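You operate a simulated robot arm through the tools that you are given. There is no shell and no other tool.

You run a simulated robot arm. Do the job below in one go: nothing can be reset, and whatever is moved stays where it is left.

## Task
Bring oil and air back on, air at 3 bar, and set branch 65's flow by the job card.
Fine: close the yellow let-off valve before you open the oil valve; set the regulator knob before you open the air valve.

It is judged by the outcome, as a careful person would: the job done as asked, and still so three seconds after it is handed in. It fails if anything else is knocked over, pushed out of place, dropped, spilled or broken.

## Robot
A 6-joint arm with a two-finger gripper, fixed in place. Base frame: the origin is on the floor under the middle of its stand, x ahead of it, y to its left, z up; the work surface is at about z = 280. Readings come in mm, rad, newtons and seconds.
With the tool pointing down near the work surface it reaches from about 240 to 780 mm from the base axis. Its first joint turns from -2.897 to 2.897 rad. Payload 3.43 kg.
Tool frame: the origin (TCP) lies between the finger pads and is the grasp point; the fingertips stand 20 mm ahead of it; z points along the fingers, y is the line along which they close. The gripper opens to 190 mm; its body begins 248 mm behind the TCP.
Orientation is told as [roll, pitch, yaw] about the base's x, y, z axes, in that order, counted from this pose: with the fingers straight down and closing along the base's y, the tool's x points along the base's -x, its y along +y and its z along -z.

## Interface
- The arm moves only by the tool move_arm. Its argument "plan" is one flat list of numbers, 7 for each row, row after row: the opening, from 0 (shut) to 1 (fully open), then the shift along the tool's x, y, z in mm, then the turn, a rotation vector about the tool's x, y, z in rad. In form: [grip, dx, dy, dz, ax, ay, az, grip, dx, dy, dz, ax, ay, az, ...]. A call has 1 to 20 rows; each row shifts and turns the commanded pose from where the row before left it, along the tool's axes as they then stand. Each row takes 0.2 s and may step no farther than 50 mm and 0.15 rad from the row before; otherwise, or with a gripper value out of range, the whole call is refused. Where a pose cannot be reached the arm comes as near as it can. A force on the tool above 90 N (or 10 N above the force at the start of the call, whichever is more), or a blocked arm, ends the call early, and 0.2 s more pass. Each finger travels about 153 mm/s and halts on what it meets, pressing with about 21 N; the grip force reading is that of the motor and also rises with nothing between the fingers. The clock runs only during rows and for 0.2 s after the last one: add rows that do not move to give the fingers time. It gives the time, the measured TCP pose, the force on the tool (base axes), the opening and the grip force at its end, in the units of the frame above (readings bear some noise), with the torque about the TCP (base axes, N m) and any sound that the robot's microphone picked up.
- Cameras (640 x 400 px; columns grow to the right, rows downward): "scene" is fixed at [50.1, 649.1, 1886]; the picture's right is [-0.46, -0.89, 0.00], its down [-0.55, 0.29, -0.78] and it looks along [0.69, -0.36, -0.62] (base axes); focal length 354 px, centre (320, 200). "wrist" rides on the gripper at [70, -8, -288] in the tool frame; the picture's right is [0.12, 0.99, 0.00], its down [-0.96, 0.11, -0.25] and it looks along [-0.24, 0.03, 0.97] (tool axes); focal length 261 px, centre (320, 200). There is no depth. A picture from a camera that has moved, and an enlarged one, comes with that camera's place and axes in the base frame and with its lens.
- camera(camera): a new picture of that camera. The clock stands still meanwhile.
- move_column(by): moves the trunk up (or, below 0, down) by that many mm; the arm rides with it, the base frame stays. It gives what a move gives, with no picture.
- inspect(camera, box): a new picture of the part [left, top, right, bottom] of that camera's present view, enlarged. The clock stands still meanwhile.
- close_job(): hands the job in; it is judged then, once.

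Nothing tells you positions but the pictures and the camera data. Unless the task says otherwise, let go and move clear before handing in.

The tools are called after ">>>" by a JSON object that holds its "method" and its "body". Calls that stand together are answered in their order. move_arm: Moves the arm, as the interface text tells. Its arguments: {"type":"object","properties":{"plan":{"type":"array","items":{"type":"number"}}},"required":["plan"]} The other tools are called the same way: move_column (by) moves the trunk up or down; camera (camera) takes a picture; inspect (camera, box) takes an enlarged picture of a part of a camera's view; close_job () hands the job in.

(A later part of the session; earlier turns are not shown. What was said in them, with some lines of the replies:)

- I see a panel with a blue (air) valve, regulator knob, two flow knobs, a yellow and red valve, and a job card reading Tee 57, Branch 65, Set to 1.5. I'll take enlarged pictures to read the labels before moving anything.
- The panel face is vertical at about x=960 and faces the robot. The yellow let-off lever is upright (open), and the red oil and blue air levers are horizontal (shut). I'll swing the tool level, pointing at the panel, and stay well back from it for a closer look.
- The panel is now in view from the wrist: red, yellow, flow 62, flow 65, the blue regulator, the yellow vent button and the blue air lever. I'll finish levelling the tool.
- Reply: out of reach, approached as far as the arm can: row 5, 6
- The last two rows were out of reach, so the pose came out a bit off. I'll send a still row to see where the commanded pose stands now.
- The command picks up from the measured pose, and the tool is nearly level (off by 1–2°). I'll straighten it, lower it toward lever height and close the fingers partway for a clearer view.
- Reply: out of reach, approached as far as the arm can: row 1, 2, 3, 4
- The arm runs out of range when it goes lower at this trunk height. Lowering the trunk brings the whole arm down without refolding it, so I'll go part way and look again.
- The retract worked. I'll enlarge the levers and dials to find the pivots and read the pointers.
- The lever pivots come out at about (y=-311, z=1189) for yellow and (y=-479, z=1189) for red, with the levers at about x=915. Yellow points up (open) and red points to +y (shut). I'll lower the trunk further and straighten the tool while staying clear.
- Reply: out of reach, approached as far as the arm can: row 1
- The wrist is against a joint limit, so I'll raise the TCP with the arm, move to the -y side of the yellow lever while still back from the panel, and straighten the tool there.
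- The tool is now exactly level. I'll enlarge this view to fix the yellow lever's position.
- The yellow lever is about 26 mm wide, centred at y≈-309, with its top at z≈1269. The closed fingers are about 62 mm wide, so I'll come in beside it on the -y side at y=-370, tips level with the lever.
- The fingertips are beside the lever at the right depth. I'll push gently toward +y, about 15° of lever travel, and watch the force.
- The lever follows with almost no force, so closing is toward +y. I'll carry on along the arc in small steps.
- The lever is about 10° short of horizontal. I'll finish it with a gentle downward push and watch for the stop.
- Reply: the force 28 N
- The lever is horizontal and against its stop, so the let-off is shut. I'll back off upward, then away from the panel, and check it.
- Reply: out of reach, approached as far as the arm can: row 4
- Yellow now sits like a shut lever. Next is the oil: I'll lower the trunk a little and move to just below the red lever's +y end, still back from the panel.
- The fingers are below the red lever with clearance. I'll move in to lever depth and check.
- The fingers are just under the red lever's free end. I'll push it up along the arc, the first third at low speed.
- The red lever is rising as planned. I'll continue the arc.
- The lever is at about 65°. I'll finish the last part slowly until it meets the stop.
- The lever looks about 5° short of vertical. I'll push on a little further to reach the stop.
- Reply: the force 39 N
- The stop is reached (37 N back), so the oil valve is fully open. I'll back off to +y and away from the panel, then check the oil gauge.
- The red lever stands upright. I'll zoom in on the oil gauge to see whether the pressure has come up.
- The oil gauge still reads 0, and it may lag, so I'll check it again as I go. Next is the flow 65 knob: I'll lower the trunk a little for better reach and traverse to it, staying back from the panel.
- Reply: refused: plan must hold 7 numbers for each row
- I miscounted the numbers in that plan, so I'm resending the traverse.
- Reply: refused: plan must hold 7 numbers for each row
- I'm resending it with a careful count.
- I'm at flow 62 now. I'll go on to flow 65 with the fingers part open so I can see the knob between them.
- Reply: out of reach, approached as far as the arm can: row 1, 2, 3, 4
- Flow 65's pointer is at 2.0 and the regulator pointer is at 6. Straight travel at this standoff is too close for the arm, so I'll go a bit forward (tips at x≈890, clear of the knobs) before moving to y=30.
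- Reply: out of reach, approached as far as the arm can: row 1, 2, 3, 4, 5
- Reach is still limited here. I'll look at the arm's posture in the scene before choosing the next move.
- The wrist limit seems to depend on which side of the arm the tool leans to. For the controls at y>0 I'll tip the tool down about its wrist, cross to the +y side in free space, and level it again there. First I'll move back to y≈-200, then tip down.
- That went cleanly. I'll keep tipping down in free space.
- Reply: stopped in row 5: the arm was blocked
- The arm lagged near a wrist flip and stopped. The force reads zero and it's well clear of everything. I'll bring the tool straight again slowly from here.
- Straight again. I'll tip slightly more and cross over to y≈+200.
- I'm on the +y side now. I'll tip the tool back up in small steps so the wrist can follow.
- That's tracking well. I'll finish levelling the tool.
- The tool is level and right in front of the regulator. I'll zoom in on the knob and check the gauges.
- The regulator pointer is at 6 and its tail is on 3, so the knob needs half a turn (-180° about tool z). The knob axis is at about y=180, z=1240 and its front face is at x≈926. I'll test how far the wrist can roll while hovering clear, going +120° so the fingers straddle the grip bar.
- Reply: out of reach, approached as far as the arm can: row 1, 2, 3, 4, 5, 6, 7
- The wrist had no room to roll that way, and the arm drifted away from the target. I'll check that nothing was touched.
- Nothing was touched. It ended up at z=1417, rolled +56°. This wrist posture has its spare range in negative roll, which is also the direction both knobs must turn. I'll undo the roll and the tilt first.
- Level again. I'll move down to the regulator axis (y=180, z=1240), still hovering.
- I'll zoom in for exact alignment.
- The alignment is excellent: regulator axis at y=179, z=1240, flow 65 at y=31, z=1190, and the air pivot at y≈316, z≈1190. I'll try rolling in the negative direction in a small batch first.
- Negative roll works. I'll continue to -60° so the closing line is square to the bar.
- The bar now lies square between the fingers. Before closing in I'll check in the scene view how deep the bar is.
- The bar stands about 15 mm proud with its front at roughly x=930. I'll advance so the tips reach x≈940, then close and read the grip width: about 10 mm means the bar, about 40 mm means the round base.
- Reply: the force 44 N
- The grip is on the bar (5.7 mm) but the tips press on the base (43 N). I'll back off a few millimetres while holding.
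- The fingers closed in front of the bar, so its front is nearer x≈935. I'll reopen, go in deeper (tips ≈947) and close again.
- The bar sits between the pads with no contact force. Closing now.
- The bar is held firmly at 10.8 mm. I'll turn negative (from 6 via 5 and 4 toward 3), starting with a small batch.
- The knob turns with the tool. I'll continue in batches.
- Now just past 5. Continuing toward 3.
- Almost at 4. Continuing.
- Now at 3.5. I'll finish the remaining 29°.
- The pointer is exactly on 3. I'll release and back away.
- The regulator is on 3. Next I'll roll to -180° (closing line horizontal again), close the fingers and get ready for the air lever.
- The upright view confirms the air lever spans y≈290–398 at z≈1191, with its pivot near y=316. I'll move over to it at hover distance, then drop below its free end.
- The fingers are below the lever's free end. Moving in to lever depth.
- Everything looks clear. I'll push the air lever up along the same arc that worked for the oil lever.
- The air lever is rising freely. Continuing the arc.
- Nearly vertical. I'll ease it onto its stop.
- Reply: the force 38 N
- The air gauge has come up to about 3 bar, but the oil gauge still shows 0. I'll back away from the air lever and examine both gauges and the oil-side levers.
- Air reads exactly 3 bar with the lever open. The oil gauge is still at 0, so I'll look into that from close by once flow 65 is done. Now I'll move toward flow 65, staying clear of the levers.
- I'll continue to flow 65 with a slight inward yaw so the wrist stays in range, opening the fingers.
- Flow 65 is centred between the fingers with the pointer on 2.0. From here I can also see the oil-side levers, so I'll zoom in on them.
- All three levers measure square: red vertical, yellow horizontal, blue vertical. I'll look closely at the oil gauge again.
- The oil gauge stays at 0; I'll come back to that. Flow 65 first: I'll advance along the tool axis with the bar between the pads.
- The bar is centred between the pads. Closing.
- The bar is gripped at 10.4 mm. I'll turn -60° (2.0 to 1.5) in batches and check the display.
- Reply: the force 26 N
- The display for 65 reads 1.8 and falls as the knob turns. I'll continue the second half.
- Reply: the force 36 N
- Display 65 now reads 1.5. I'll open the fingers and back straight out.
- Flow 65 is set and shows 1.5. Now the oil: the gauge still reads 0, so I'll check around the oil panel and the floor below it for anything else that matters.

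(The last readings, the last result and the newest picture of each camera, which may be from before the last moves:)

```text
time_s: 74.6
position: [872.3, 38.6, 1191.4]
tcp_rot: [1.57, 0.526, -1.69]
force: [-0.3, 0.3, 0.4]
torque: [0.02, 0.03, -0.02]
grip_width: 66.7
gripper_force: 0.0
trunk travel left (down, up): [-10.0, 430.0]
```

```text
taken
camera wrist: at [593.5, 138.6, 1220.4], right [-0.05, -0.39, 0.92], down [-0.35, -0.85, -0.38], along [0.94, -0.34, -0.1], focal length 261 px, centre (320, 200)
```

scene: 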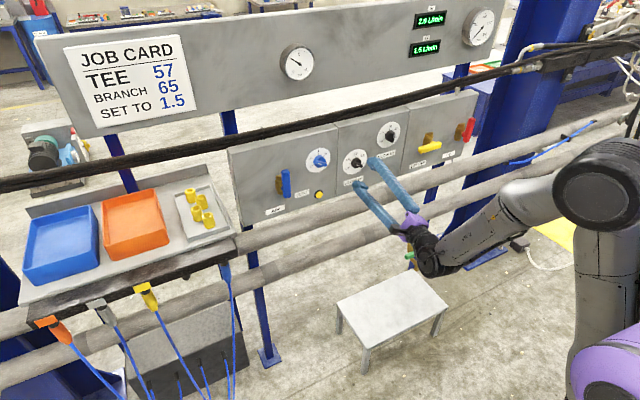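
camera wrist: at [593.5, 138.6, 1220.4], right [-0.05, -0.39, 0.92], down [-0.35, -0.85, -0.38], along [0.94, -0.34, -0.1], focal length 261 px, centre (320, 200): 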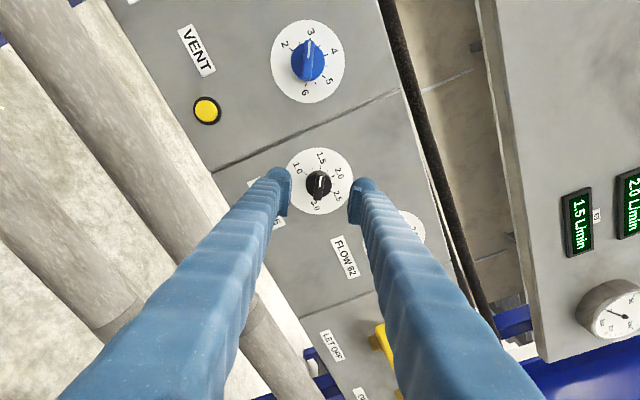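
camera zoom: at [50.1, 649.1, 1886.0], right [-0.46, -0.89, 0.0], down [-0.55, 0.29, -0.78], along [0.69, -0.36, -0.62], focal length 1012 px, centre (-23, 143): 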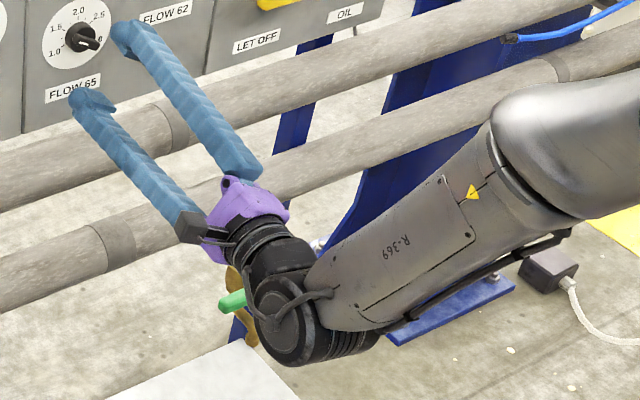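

I'll also check the oil gauge through the wrist camera.

>>> {"method": "inspect", "body": {"camera": "wrist", "box": [560, 260, 640, 360]}}

>>> {"method": "inspect", "body": {"camera": "scene", "box": [255, 145, 335, 215]}}

>>> {"method": "inspect", "body": {"camera": "scene", "box": [410, 105, 480, 165]}}

```text
4.00 times, centred on (600, 310) of wrist
camera zoom: at [593.5, 138.6, 1220.4], right [-0.05, -0.39, 0.92], down [-0.35, -0.85, -0.38], along [0.94, -0.34, -0.1], focal length 1043 px, centre (-800, -240)
```

zoom: 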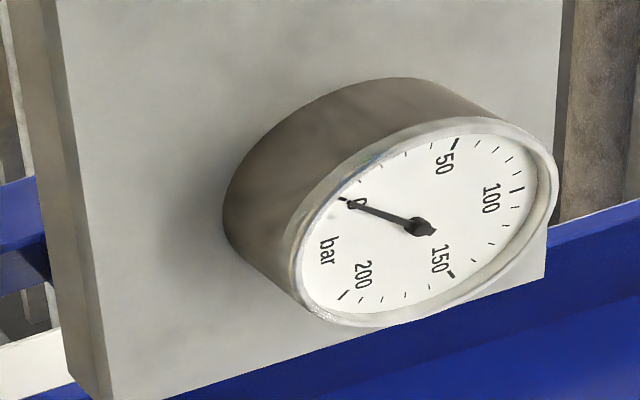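

```text
5.71 times, centred on (295, 180) of scene
camera zoom: at [50.1, 649.1, 1886.0], right [-0.46, -0.89, 0.0], down [-0.55, 0.29, -0.78], along [0.69, -0.36, -0.62], focal length 2024 px, centre (463, 314)
```

zoom: 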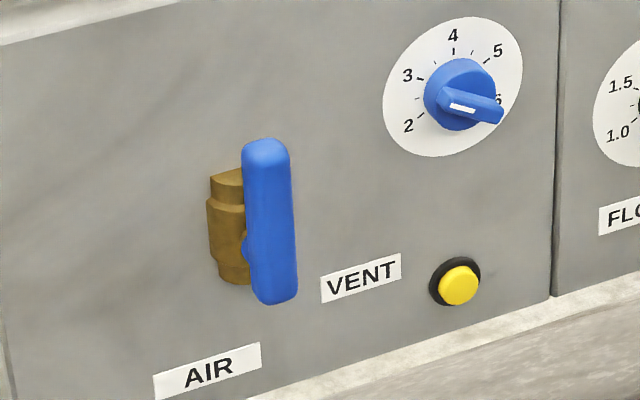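

```text
6.67 times, centred on (445, 135) of scene
camera zoom: at [50.1, 649.1, 1886.0], right [-0.46, -0.89, 0.0], down [-0.55, 0.29, -0.78], along [0.69, -0.36, -0.62], focal length 2361 px, centre (-513, 633)
```

zoom: 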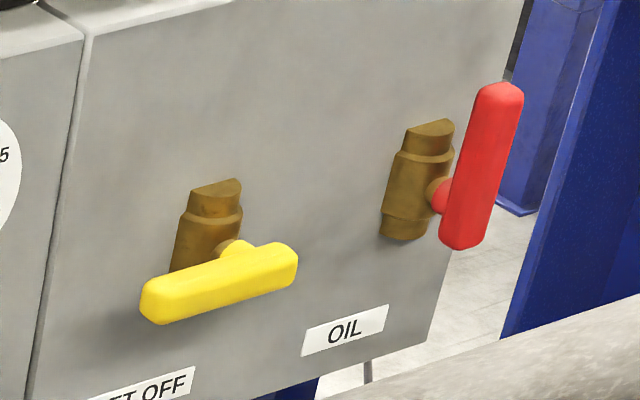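

The levers look right in both views, yet the oil gauge shows 0. I'll look for other labels or fittings, such as anything marked 57, before deciding what to do.

>>> {"method": "inspect", "body": {"camera": "scene", "box": [20, 260, 240, 400]}}

>>> {"method": "inspect", "body": {"camera": "scene", "box": [10, 100, 250, 270]}}

>>> {"method": "inspect", "body": {"camera": "scene", "box": [230, 180, 480, 390]}}

>>> {"method": "inspect", "body": {"camera": "scene", "box": [500, 180, 640, 290]}}

```text
2.86 times, centred on (130, 330) of scene
camera zoom: at [50.1, 649.1, 1886.0], right [-0.46, -0.89, 0.0], down [-0.55, 0.29, -0.78], along [0.69, -0.36, -0.62], focal length 1012 px, centre (863, -171)
```

zoom: 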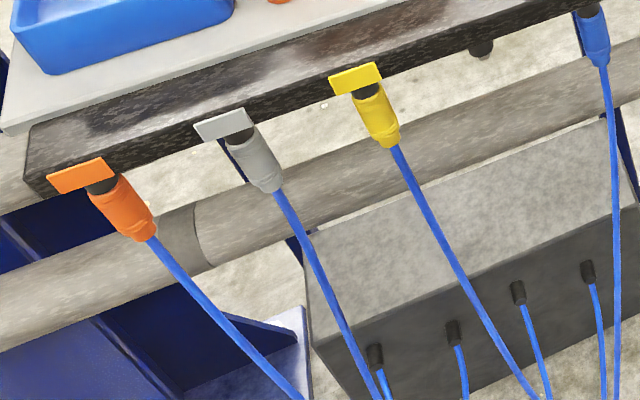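

```text
2.35 times, centred on (130, 185) of scene
camera zoom: at [50.1, 649.1, 1886.0], right [-0.46, -0.89, 0.0], down [-0.55, 0.29, -0.78], along [0.69, -0.36, -0.62], focal length 833 px, centre (767, 235)
```

zoom: 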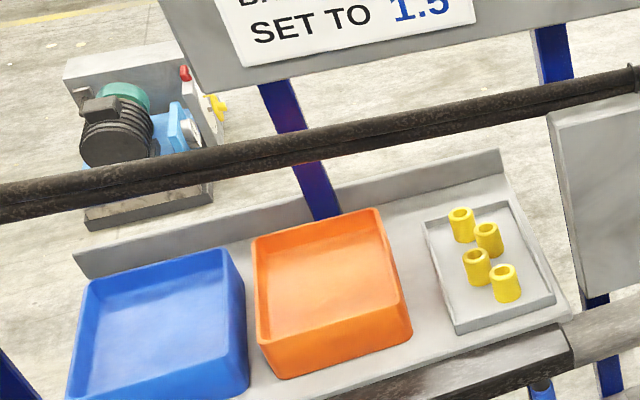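

```text
1.90 times, centred on (355, 285) of scene
camera zoom: at [50.1, 649.1, 1886.0], right [-0.46, -0.89, 0.0], down [-0.55, 0.29, -0.78], along [0.69, -0.36, -0.62], focal length 675 px, centre (253, 38)
```

zoom: 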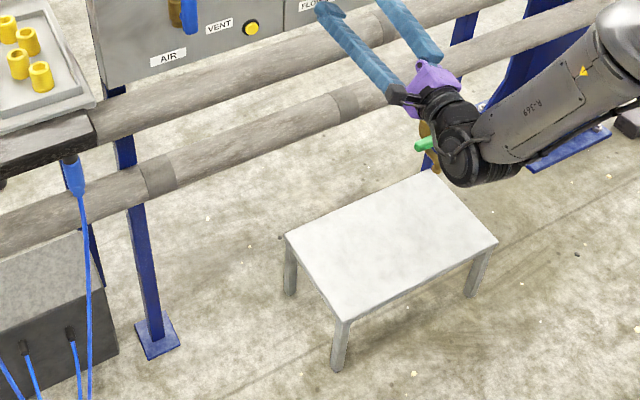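

```text
3.64 times, centred on (570, 235) of scene
camera zoom: at [50.1, 649.1, 1886.0], right [-0.46, -0.89, 0.0], down [-0.55, 0.29, -0.78], along [0.69, -0.36, -0.62], focal length 1288 px, centre (-589, 73)
```

zoom: 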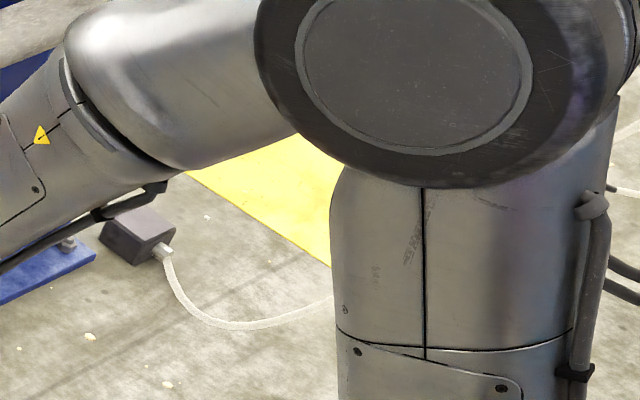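

Nothing else appears to be part of the job. One weak point is that when I opened the red lever my fingers were low enough to rest on the brass body, so it may sit a degree or two short of its stop. I'll go back and press it again higher up, clear of the body. First I'll roll level, close the fingers and back off.

>>> {"method": "move_arm", "body": {"plan": [0.2, 0, 0, 0, 0, 0, 0.1496, 0.0, 0, 0, 0, 0, 0, 0.1496, 0.0, 0, 0, 0, 0, 0, 0.1496, 0.0, 0, 0, 0, 0, 0, 0.1496, 0.0, 0, 0, 0, 0, 0, 0.1496, 0.0, 0, 0, 0, 0, 0, 0.1496, 0.0, 0, 0, 0, 0, 0, 0.1496, 0.0, 20, 0, -8, 0, 0, 0, 0.0, 20, 0, -8, 0, 0, 0, 0.0, 24, 0, -5, 0, 0, 0]}}

>>> {"method": "camera", "body": {"camera": "wrist"}}

```text
time_s: 76.8
position: [851.7, 39.9, 1254.4]
tcp_rot: [-1.426, 1.569, 1.599]
force: [0.4, -0.5, -0.6]
torque: [0.01, 0.01, -0.07]
grip_width: 0.1
gripper_force: 20.5
trunk travel left (down, up): [-10.0, 430.0]
```

```text
taken
camera wrist: at [566.7, 82.7, 1326.5], right [-0.12, -0.99, 0.12], down [-0.26, -0.08, -0.96], along [0.96, -0.14, -0.25], focal length 261 px, centre (320, 200)
```

wrist: 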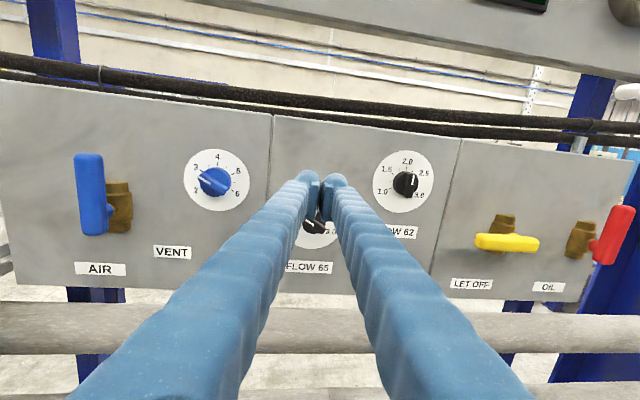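

Clear. I'll traverse toward the red lever, yawing inward gradually, and pass above the yellow lever.

>>> {"method": "move_arm", "body": {"plan": [0.0, 0, 45.7, 5.5, -0.052, 0, 0, 0.0, 0, 45.3, 7.9, -0.052, 0, 0, 0.0, 0, 44.9, 10.2, -0.052, 0, 0, 0.0, 0, 44.3, 12.5, -0.052, 0, 0, 0.0, 0, 43.5, 14.8, -0.052, 0, 0]}}

>>> {"method": "camera", "body": {"camera": "wrist"}}

```text
time_s: 78.0
position: [851.4, -185.0, 1254.5]
tcp_rot: [-1.121, 1.569, 1.639]
force: [-0.3, 0.4, 0.3]
torque: [0.03, 0.05, -0.08]
grip_width: 0.1
gripper_force: 21.2
trunk travel left (down, up): [-10.0, 430.0]
```

```text
taken
camera wrist: at [587.4, -71.1, 1327.0], right [-0.37, -0.92, 0.12], down [-0.27, -0.01, -0.96], along [0.89, -0.39, -0.25], focal length 261 px, centre (320, 200)
```

wrist: 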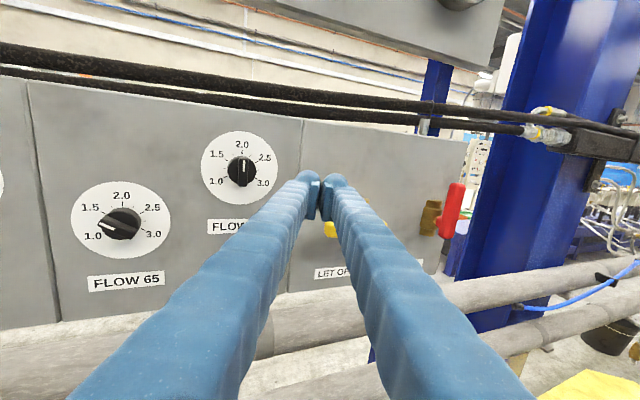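

Good reach. Continuing toward the red lever.

>>> {"method": "move_arm", "body": {"plan": [0.0, 0, 42.7, 17.1, -0.052, 0, 0, 0.0, 0, 41.8, 19.3, -0.052, 0, 0, 0.0, 0, 40.7, 21.4, -0.052, 0, 0, 0.0, 0, 39.5, 23.5, -0.052, 0, 0, 0.0, 0, 38.3, 25.5, -0.052, 0, 0]}}

>>> {"method": "camera", "body": {"camera": "wrist"}}

>>> {"method": "inspect", "body": {"camera": "scene", "box": [390, 60, 550, 200]}}

```text
time_s: 79.2
position: [853.1, -417.2, 1257.1]
tcp_rot: [-0.991, 1.569, 1.509]
force: [-0.1, 0.4, -0.3]
torque: [0.02, 0.02, -0.07]
grip_width: 0.0
gripper_force: 21.0
trunk travel left (down, up): [-10.0, 430.0]
```

```text
taken
camera wrist: at [627.4, -238.6, 1328.0], right [-0.59, -0.8, 0.12], down [-0.27, 0.06, -0.96], along [0.76, -0.6, -0.25], focal length 261 px, centre (320, 200)
```

wrist: 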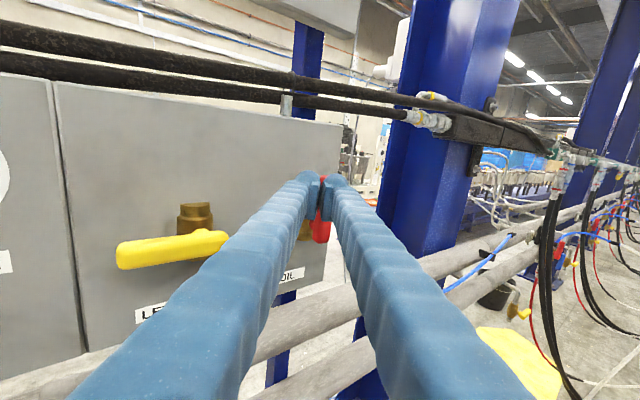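

```text
2.86 times, centred on (470, 130) of scene
camera zoom: at [50.1, 649.1, 1886.0], right [-0.46, -0.89, 0.0], down [-0.55, 0.29, -0.78], along [0.69, -0.36, -0.62], focal length 1012 px, centre (-109, 400)
```

zoom: 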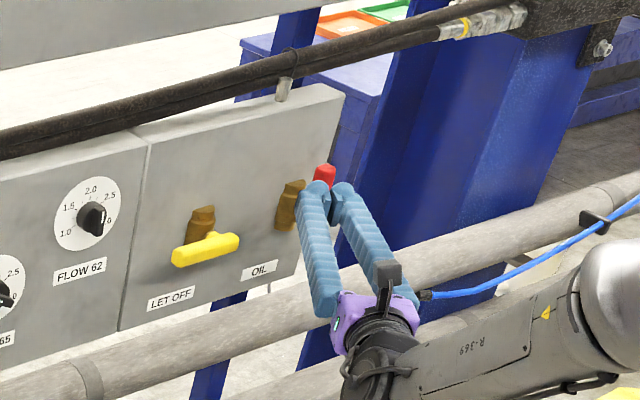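

The fingers are just in front of the red lever on its +y side, above the body. I'll advance along base x, then press gently toward -y.

>>> {"method": "move_arm", "body": {"plan": [0.0, 0, -17.9, 24.1, 0, 0, 0, 0.0, 0, -17.9, 24.1, 0, 0, 0, 0.0, 0, 0, 0, 0, 0, 0]}}

>>> {"method": "inspect", "body": {"camera": "scene", "box": [410, 80, 510, 170]}}

>>> {"method": "inspect", "body": {"camera": "wrist", "box": [220, 100, 420, 260]}}

```text
time_s: 80.0
position: [910.6, -417.9, 1256.7]
tcp_rot: [-0.542, 1.568, 1.96]
force: [0.1, 0.6, -0.5]
torque: [-0.01, -0.01, -0.04]
grip_width: 0.0
gripper_force: 21.3
trunk travel left (down, up): [-10.0, 430.0]
```

```text
4.44 times, centred on (460, 125) of scene
camera zoom: at [50.1, 649.1, 1886.0], right [-0.46, -0.89, 0.0], down [-0.55, 0.29, -0.78], along [0.69, -0.36, -0.62], focal length 1574 px, centre (-302, 533)
```

zoom: 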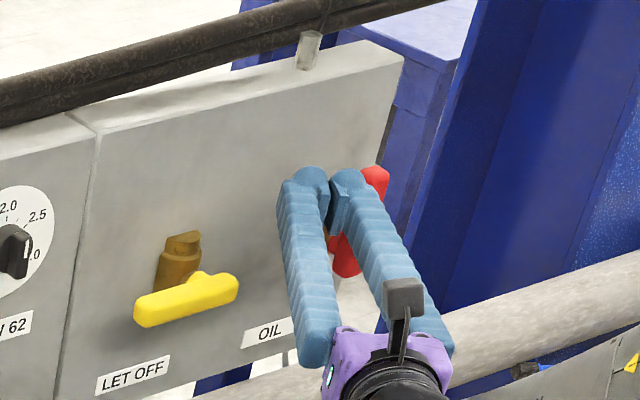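

```text
2.50 times, centred on (320, 180) of wrist
camera zoom: at [685.4, -239.1, 1327.4], right [-0.59, -0.8, 0.12], down [-0.27, 0.06, -0.96], along [0.76, -0.6, -0.25], focal length 652 px, centre (320, 250)
```

zoom: 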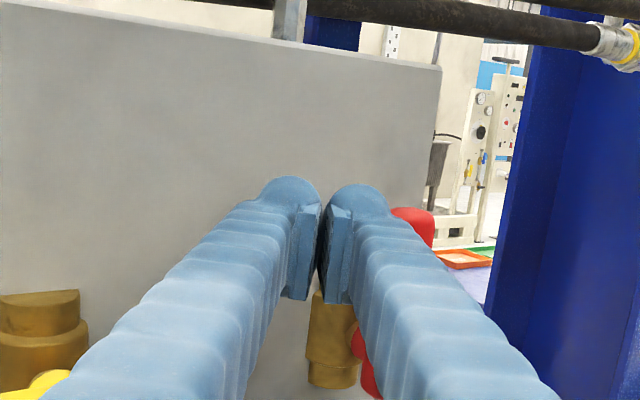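

Pressing gently toward -y now.

>>> {"method": "move_arm", "body": {"plan": [0.0, 0, 4.8, 3.6, 0, 0, 0, 0.0, 0, 4.8, 3.6, 0, 0, 0, 0.0, 0, 3.2, 2.4, 0, 0, 0]}}

>>> {"method": "inspect", "body": {"camera": "scene", "box": [410, 0, 510, 170]}}

```text
time_s: 80.8
position: [911.9, -433.7, 1255.1]
tcp_rot: [-0.922, 1.57, 1.582]
force: [0.0, -0.1, 0.2]
torque: [0.0, -0.04, 0.0]
grip_width: 0.3
gripper_force: 20.9
trunk travel left (down, up): [-10.0, 430.0]
```

```text
2.35 times, centred on (460, 85) of scene
camera zoom: at [50.1, 649.1, 1886.0], right [-0.46, -0.89, 0.0], down [-0.55, 0.29, -0.78], along [0.69, -0.36, -0.62], focal length 833 px, centre (-9, 471)
```

zoom: 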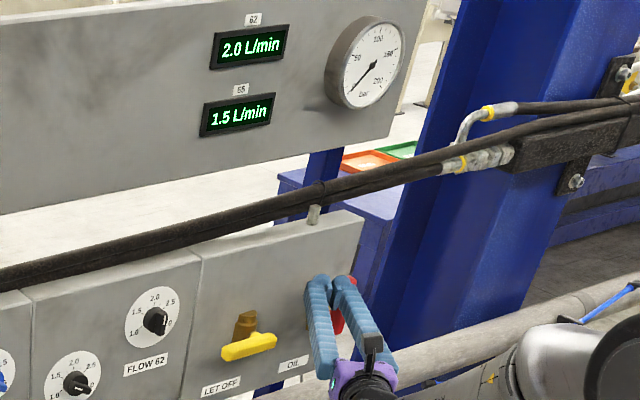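

No contact yet; a little further.

>>> {"method": "move_arm", "body": {"plan": [0.0, 0, 3.2, 2.4, 0, 0, 0, 0.0, 0, 3.2, 2.4, 0, 0, 0]}}

>>> {"method": "inspect", "body": {"camera": "scene", "box": [410, 0, 510, 170]}}

```text
time_s: 81.4
position: [912.5, -442.4, 1255.0]
tcp_rot: [-0.819, 1.566, 1.684]
force: [0.0, -0.4, 0.1]
torque: [-0.02, -0.01, 0.01]
grip_width: 0.2
gripper_force: 20.8
trunk travel left (down, up): [-10.0, 430.0]
```

```text
2.35 times, centred on (460, 85) of scene
camera zoom: at [50.1, 649.1, 1886.0], right [-0.46, -0.89, 0.0], down [-0.55, 0.29, -0.78], along [0.69, -0.36, -0.62], focal length 833 px, centre (-9, 471)
```

zoom: 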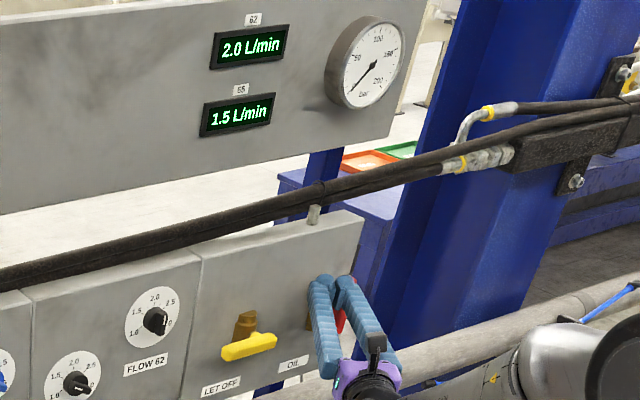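

>>> {"method": "inspect", "body": {"camera": "scene", "box": [430, 95, 490, 155]}}

>>> {"method": "inspect", "body": {"camera": "wrist", "box": [270, 130, 400, 260]}}

```text
6.67 times, centred on (460, 125) of scene
camera zoom: at [50.1, 649.1, 1886.0], right [-0.46, -0.89, 0.0], down [-0.55, 0.29, -0.78], along [0.69, -0.36, -0.62], focal length 2361 px, centre (-613, 700)
```

zoom: 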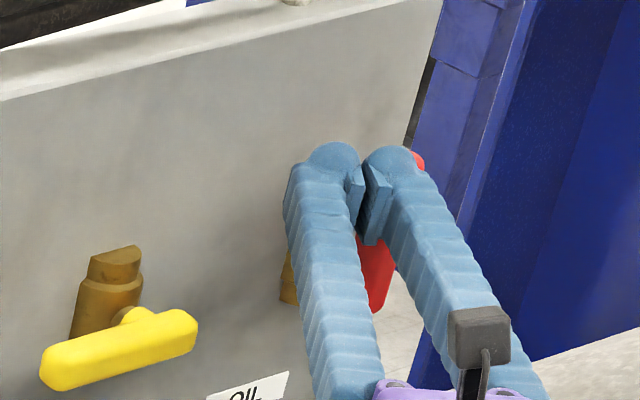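

```text
3.08 times, centred on (335, 195) of wrist
camera zoom: at [686.5, -262.9, 1326.0], right [-0.59, -0.8, 0.12], down [-0.27, 0.06, -0.96], along [0.76, -0.6, -0.25], focal length 802 px, centre (274, 215)
```

zoom: 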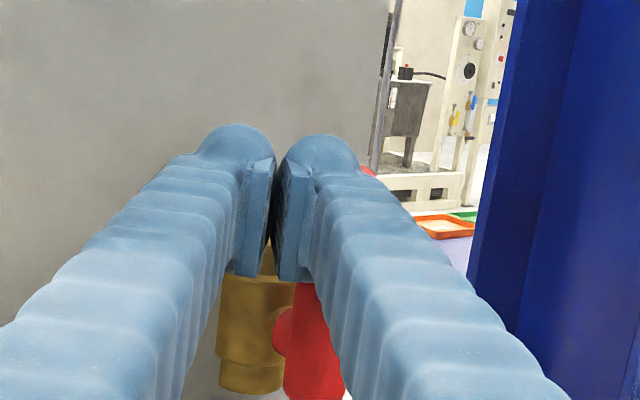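

The yawed, rounded fingertip is a bit shallow here. I'll back off, go 12 mm deeper (still short of the panel) and press again.

>>> {"method": "move_arm", "body": {"plan": [0.0, 0, -8, -6, 0, 0, 0, 0.0, 0, -7.2, 9.6, 0, 0, 0, 0.0, 0, 4.8, 3.6, 0, 0, 0, 0.0, 0, 3.2, 2.4, 0, 0, 0]}}

>>> {"method": "inspect", "body": {"camera": "scene", "box": [410, 0, 510, 170]}}

```text
time_s: 82.4
position: [924.6, -438.7, 1254.7]
tcp_rot: [-0.495, 1.57, 2.007]
force: [-1.9, 5.1, -0.7]
torque: [0.08, 0.02, -0.1]
grip_width: 0.0
gripper_force: 21.2
trunk travel left (down, up): [-10.0, 430.0]
```

```text
2.35 times, centred on (460, 85) of scene
camera zoom: at [50.1, 649.1, 1886.0], right [-0.46, -0.89, 0.0], down [-0.55, 0.29, -0.78], along [0.69, -0.36, -0.62], focal length 833 px, centre (-9, 471)
```

zoom: 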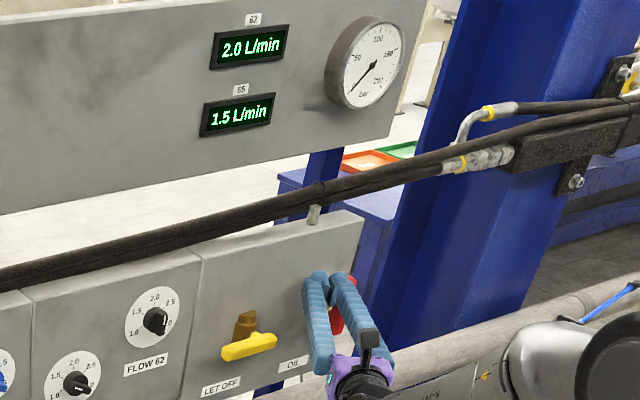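

Contact is light (5 N). I'll press a few millimetres more to seat the lever on its stop.

>>> {"method": "move_arm", "body": {"plan": [0.0, 0, 2.4, 1.8, 0, 0, 0, 0.0, 0, 2.4, 1.8, 0, 0, 0]}}

>>> {"method": "inspect", "body": {"camera": "scene", "box": [410, 0, 510, 170]}}

```text
time_s: 83.0
position: [923.3, -441.5, 1255.1]
tcp_rot: [1.123, 1.569, -2.655]
force: [-18.9, 47.3, -2.6]
torque: [0.7, 0.27, -1.14]
grip_width: 0.0
gripper_force: 20.8
trunk travel left (down, up): [-10.0, 430.0]
```

```text
2.35 times, centred on (460, 85) of scene
camera zoom: at [50.1, 649.1, 1886.0], right [-0.46, -0.89, 0.0], down [-0.55, 0.29, -0.78], along [0.69, -0.36, -0.62], focal length 833 px, centre (-9, 471)
```

zoom: 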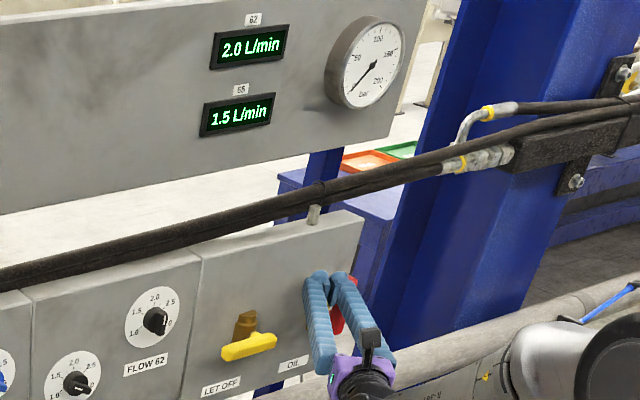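

The red lever is hard on its stop (47 N within 3 mm), so the oil valve is fully open. I'll back off and check the yellow lever's seating from above in the same way.

>>> {"method": "move_arm", "body": {"plan": [0.0, 0, -8, -6, 0, 0, 0, 0.0, 0, -8, -6, 0, 0, 0, 0.0, 0, 17.9, -24.1, 0, 0, 0, 0.0, 0, 17.9, -24.1, 0, 0, 0, 0.0, 0, -33.7, -25.1, 0.052, 0, 0, 0.0, 0, -34.9, -23.3, 0.052, 0, 0, 0.0, 0, -36.1, -21.4, 0.052, 0, 0, 0.0, 0, -37.2, -19.5, 0.052, 0, 0]}}

>>> {"method": "camera", "body": {"camera": "wrist"}}

>>> {"method": "inspect", "body": {"camera": "scene", "box": [400, 0, 500, 170]}}

```text
time_s: 84.8
position: [865.6, -257.2, 1257.4]
tcp_rot: [-1.197, 1.567, 1.513]
force: [0.6, -0.6, 0.5]
torque: [0.04, -0.01, 0.06]
grip_width: 0.0
gripper_force: 20.9
trunk travel left (down, up): [-10.0, 430.0]
```

```text
taken
camera wrist: at [608.3, -129.4, 1326.9], right [-0.42, -0.9, 0.12], down [-0.27, 0.0, -0.96], along [0.87, -0.43, -0.25], focal length 261 px, centre (320, 200)
```

wrist: 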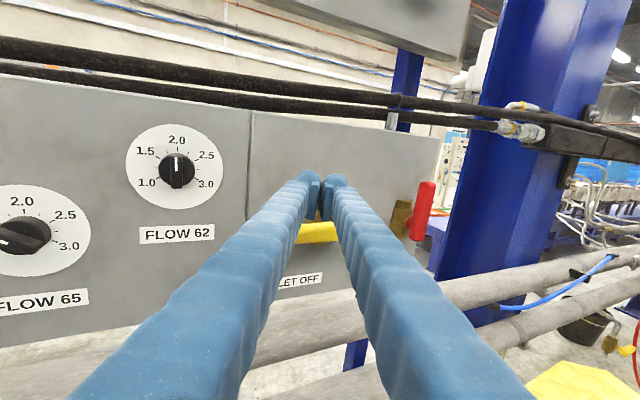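

```text
2.35 times, centred on (450, 85) of scene
camera zoom: at [50.1, 649.1, 1886.0], right [-0.46, -0.89, 0.0], down [-0.55, 0.29, -0.78], along [0.69, -0.36, -0.62], focal length 833 px, centre (14, 471)
```

zoom: 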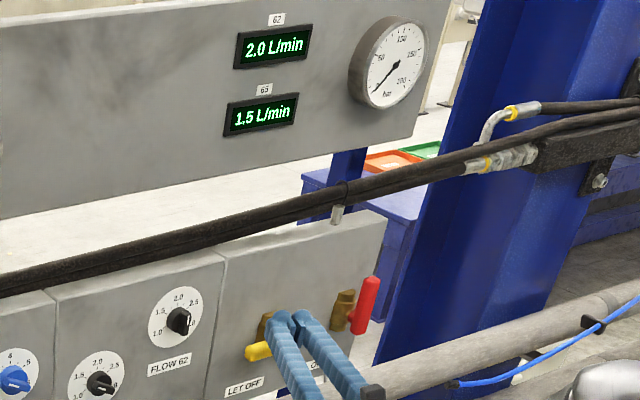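

Red stands upright and everything is clear. I'll move in above the yellow lever's free end and press down gently.

>>> {"method": "move_arm", "body": {"plan": [0.0, 0, -9.5, 20.5, 0, 0, 0, 0.0, 0, -9.5, 20.5, 0, 0, 0, 0.0, -12, 0, 0, 0, 0, 0, 0.0, -12, 0, 0, 0, 0, 0, 0.0, -5, 0, 0, 0, 0, 0]}}

>>> {"method": "inspect", "body": {"camera": "scene", "box": [400, 0, 500, 170]}}

>>> {"method": "inspect", "body": {"camera": "wrist", "box": [220, 120, 420, 280]}}

```text
time_s: 86.0
position: [908.1, -256.6, 1228.8]
tcp_rot: [-1.051, 1.567, 1.659]
force: [0.6, 0.8, 0.1]
torque: [-0.03, -0.04, 0.02]
grip_width: 0.0
gripper_force: 20.7
trunk travel left (down, up): [-10.0, 430.0]
```

```text
2.35 times, centred on (450, 85) of scene
camera zoom: at [50.1, 649.1, 1886.0], right [-0.46, -0.89, 0.0], down [-0.55, 0.29, -0.78], along [0.69, -0.36, -0.62], focal length 833 px, centre (14, 471)
```

zoom: 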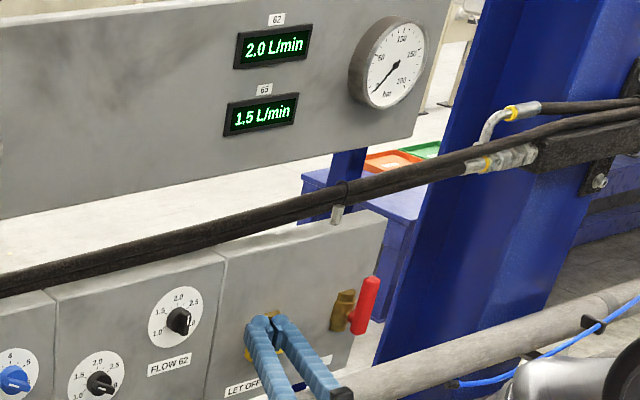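

```text
2.50 times, centred on (320, 200) of wrist
camera zoom: at [650.6, -130.1, 1298.7], right [-0.42, -0.9, 0.12], down [-0.27, 0.0, -0.96], along [0.87, -0.43, -0.25], focal length 652 px, centre (320, 200)
```

zoom: 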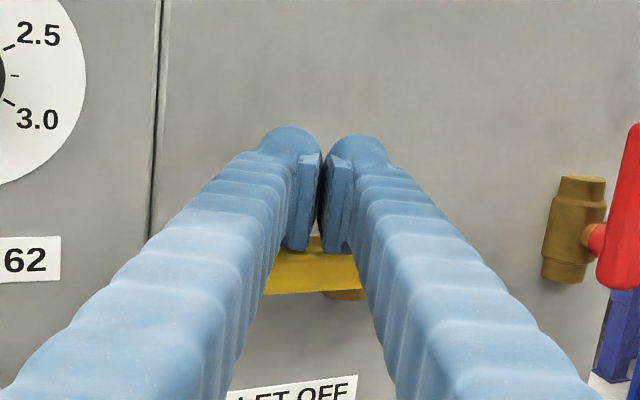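

>>> {"method": "move_arm", "body": {"plan": [0.0, -3, 0, 0, 0, 0, 0, 0.0, -3, 0, 0, 0, 0, 0, 0.0, -3, 0, 0, 0, 0, 0]}}

>>> {"method": "inspect", "body": {"camera": "scene", "box": [400, 0, 500, 170]}}

```text
time_s: 86.8
position: [907.6, -258.2, 1224.2]
tcp_rot: [-2.874, 1.561, -0.165]
force: [1.5, 3.1, 29.2]
torque: [0.27, -0.42, -0.03]
grip_width: 0.0
gripper_force: 21.3
trunk travel left (down, up): [-10.0, 430.0]
```

```text
2.35 times, centred on (450, 85) of scene
camera zoom: at [50.1, 649.1, 1886.0], right [-0.46, -0.89, 0.0], down [-0.55, 0.29, -0.78], along [0.69, -0.36, -0.62], focal length 833 px, centre (14, 471)
```

zoom: 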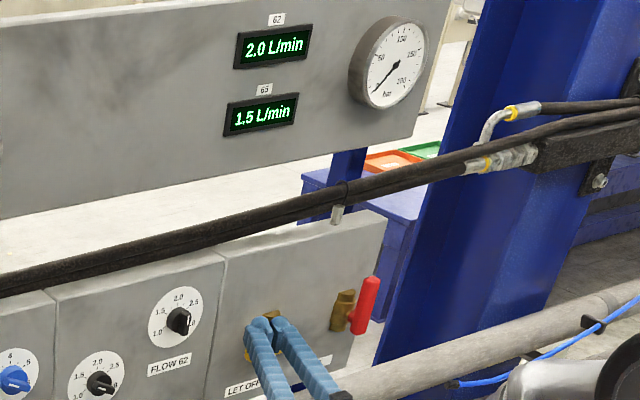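

The yellow lever is also hard on its shut stop. I'll take one more close look at the oil gauge and compare it with before.

>>> {"method": "inspect", "body": {"camera": "scene", "box": [460, 5, 500, 45]}}

>>> {"method": "inspect", "body": {"camera": "scene", "box": [285, 45, 320, 80]}}

```text
10.00 times, centred on (480, 25) of scene
camera zoom: at [50.1, 649.1, 1886.0], right [-0.46, -0.89, 0.0], down [-0.55, 0.29, -0.78], along [0.69, -0.36, -0.62], focal length 3542 px, centre (-1280, 1950)
```

zoom: 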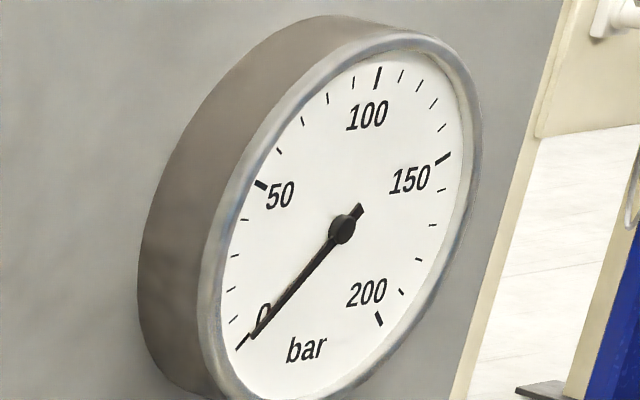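

```text
11.43 times, centred on (302, 62) of scene
camera zoom: at [50.1, 649.1, 1886.0], right [-0.46, -0.89, 0.0], down [-0.55, 0.29, -0.78], along [0.69, -0.36, -0.62], focal length 4048 px, centre (520, 1771)
```

zoom: 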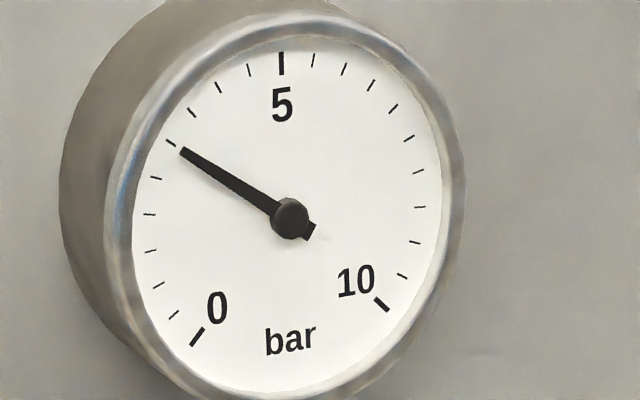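

Air holds at 3 bar and 65 reads 1.5, with both oil-side levers proven on their stops. The oil gauge needle itself hasn't moved, and no other fitting here was part of the request, so I'll leave the rest alone. I'll lift off the yellow lever and move clear.

>>> {"method": "move_arm", "body": {"plan": [0.0, 12, 0, 0, 0, 0, 0, 0.0, 15, 0, 0, 0, 0, 0, 0.0, 10, 0, 0, 0, 0, 0, 0.0, 0, 0, -30, 0, 0, 0, 0.0, 0, 0, -35, 0, 0, 0, 0.0, 0, 0, -10, 0, 0, 0]}}

>>> {"method": "camera", "body": {"camera": "scene"}}

>>> {"method": "camera", "body": {"camera": "wrist"}}

>>> {"method": "inspect", "body": {"camera": "scene", "box": [220, 80, 500, 240]}}

```text
time_s: 88.2
position: [843.1, -228.1, 1253.4]
tcp_rot: [-1.048, 1.567, 1.662]
force: [-0.6, -0.3, 0.1]
torque: [0.03, -0.01, 0.01]
grip_width: 0.2
gripper_force: 20.9
trunk travel left (down, up): [-10.0, 430.0]
```

```text
taken
```

scene: 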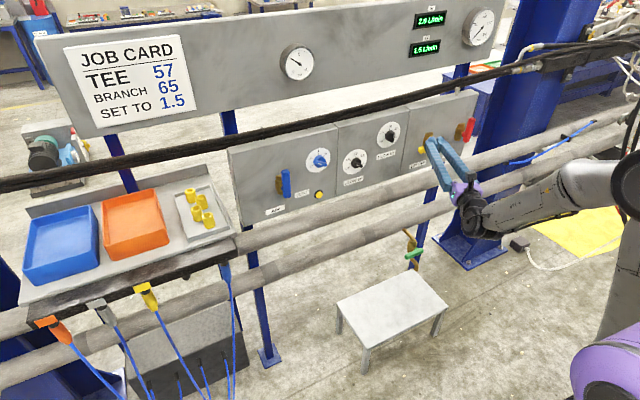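

```text
taken
camera wrist: at [585.3, -99.7, 1325.5], right [-0.42, -0.9, 0.12], down [-0.27, 0.0, -0.96], along [0.87, -0.43, -0.25], focal length 261 px, centre (320, 200)
```

wrist: 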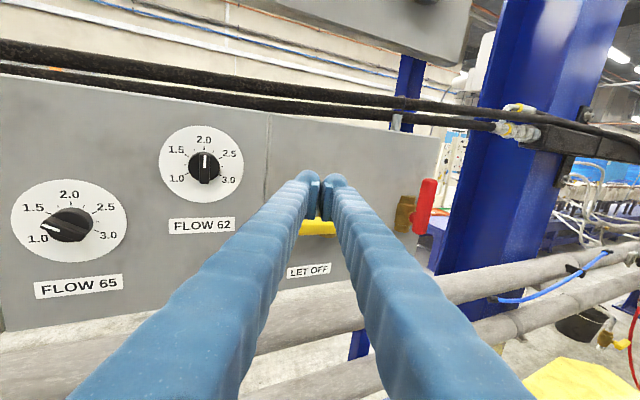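

```text
2.29 times, centred on (360, 160) of scene
camera zoom: at [50.1, 649.1, 1886.0], right [-0.46, -0.89, 0.0], down [-0.55, 0.29, -0.78], along [0.69, -0.36, -0.62], focal length 810 px, centre (229, 291)
```

zoom: 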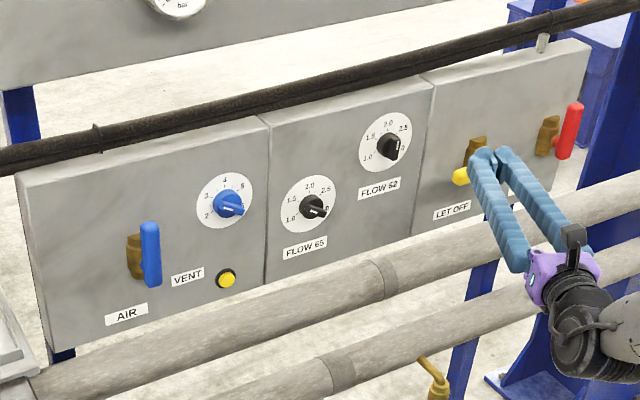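

The panel looks right. I'll do a last check of the tap and floor area, then move back a little more.

>>> {"method": "move_arm", "body": {"plan": [0.0, 0, 0, -30, 0, 0, 0, 0.0, 0, 0, 0, 0, 0, 0]}}

>>> {"method": "inspect", "body": {"camera": "scene", "box": [370, 205, 470, 285]}}

>>> {"method": "inspect", "body": {"camera": "scene", "box": [270, 0, 510, 90]}}

>>> {"method": "inspect", "body": {"camera": "scene", "box": [290, 100, 430, 190]}}

```text
time_s: 88.8
position: [813.6, -215.7, 1255.5]
tcp_rot: [-1.614, 1.568, 1.097]
force: [-1.0, -0.7, 0.3]
torque: [0.01, 0.04, 0.04]
grip_width: 0.0
gripper_force: 20.8
trunk travel left (down, up): [-10.0, 430.0]
```

```text
5.00 times, centred on (420, 245) of scene
camera zoom: at [50.1, 649.1, 1886.0], right [-0.46, -0.89, 0.0], down [-0.55, 0.29, -0.78], along [0.69, -0.36, -0.62], focal length 1771 px, centre (-180, -25)
```

zoom: 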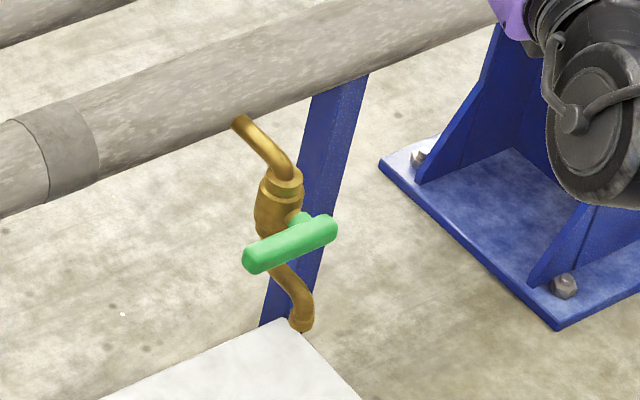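

```text
2.67 times, centred on (390, 45) of scene
camera zoom: at [50.1, 649.1, 1886.0], right [-0.46, -0.89, 0.0], down [-0.55, 0.29, -0.78], along [0.69, -0.36, -0.62], focal length 944 px, centre (133, 613)
```

zoom: 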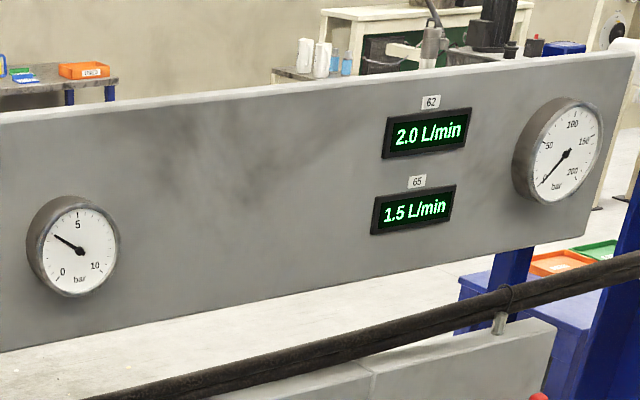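

```text
4.44 times, centred on (360, 145) of scene
camera zoom: at [50.1, 649.1, 1886.0], right [-0.46, -0.89, 0.0], down [-0.55, 0.29, -0.78], along [0.69, -0.36, -0.62], focal length 1574 px, centre (142, 444)
```

zoom: 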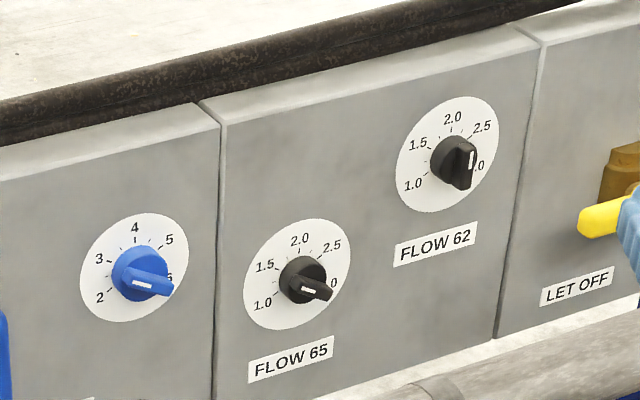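

Current state:
- **Let-off:** shut, against its stop.
- **Oil valve:** fully open, against its stop.
- **Regulator:** on 3, and the air gauge reads 3 bar.
- **Air valve:** open.
- **Flow 65:** display reads 1.5; 62 is still at 2.0.

The oil gauge needle still shows 0. The arm is clear and empty, so I'm handing in.

>>> {"method": "close_job", "body": {}}

```text
The job is handed in.
```

The valves and knobs are set as you asked, but **the oil gauge still reads 0 bar**, so I can't confirm that oil pressure has come back.

| Item | Final state |
|---|---|
| Yellow let-off | Shut, hard against its stop; closed before the oil was opened |
| Red oil valve | Fully open, hard against its stop |
| Regulator | Set from 6 to 3 before the air valve was opened |
| Blue air valve | Fully open; the air gauge reads 3 bar |
| Branch 65 flow | Set from 2.0 to 1.5 L/min by the job card; the display reads 1.5 |
| Branch 62 flow | Left alone, still 2.0 L/min |

I went back and pressed both oil-side levers again, and neither moved. I didn't find the cause: the supply upstream may be off, or the gauge may not be working. It's worth checking before anyone relies on the oil.

I didn't touch the vent button, the green tap or anything else, and saw nothing knocked, moved or spilled. The arm is empty and clear of the panel.
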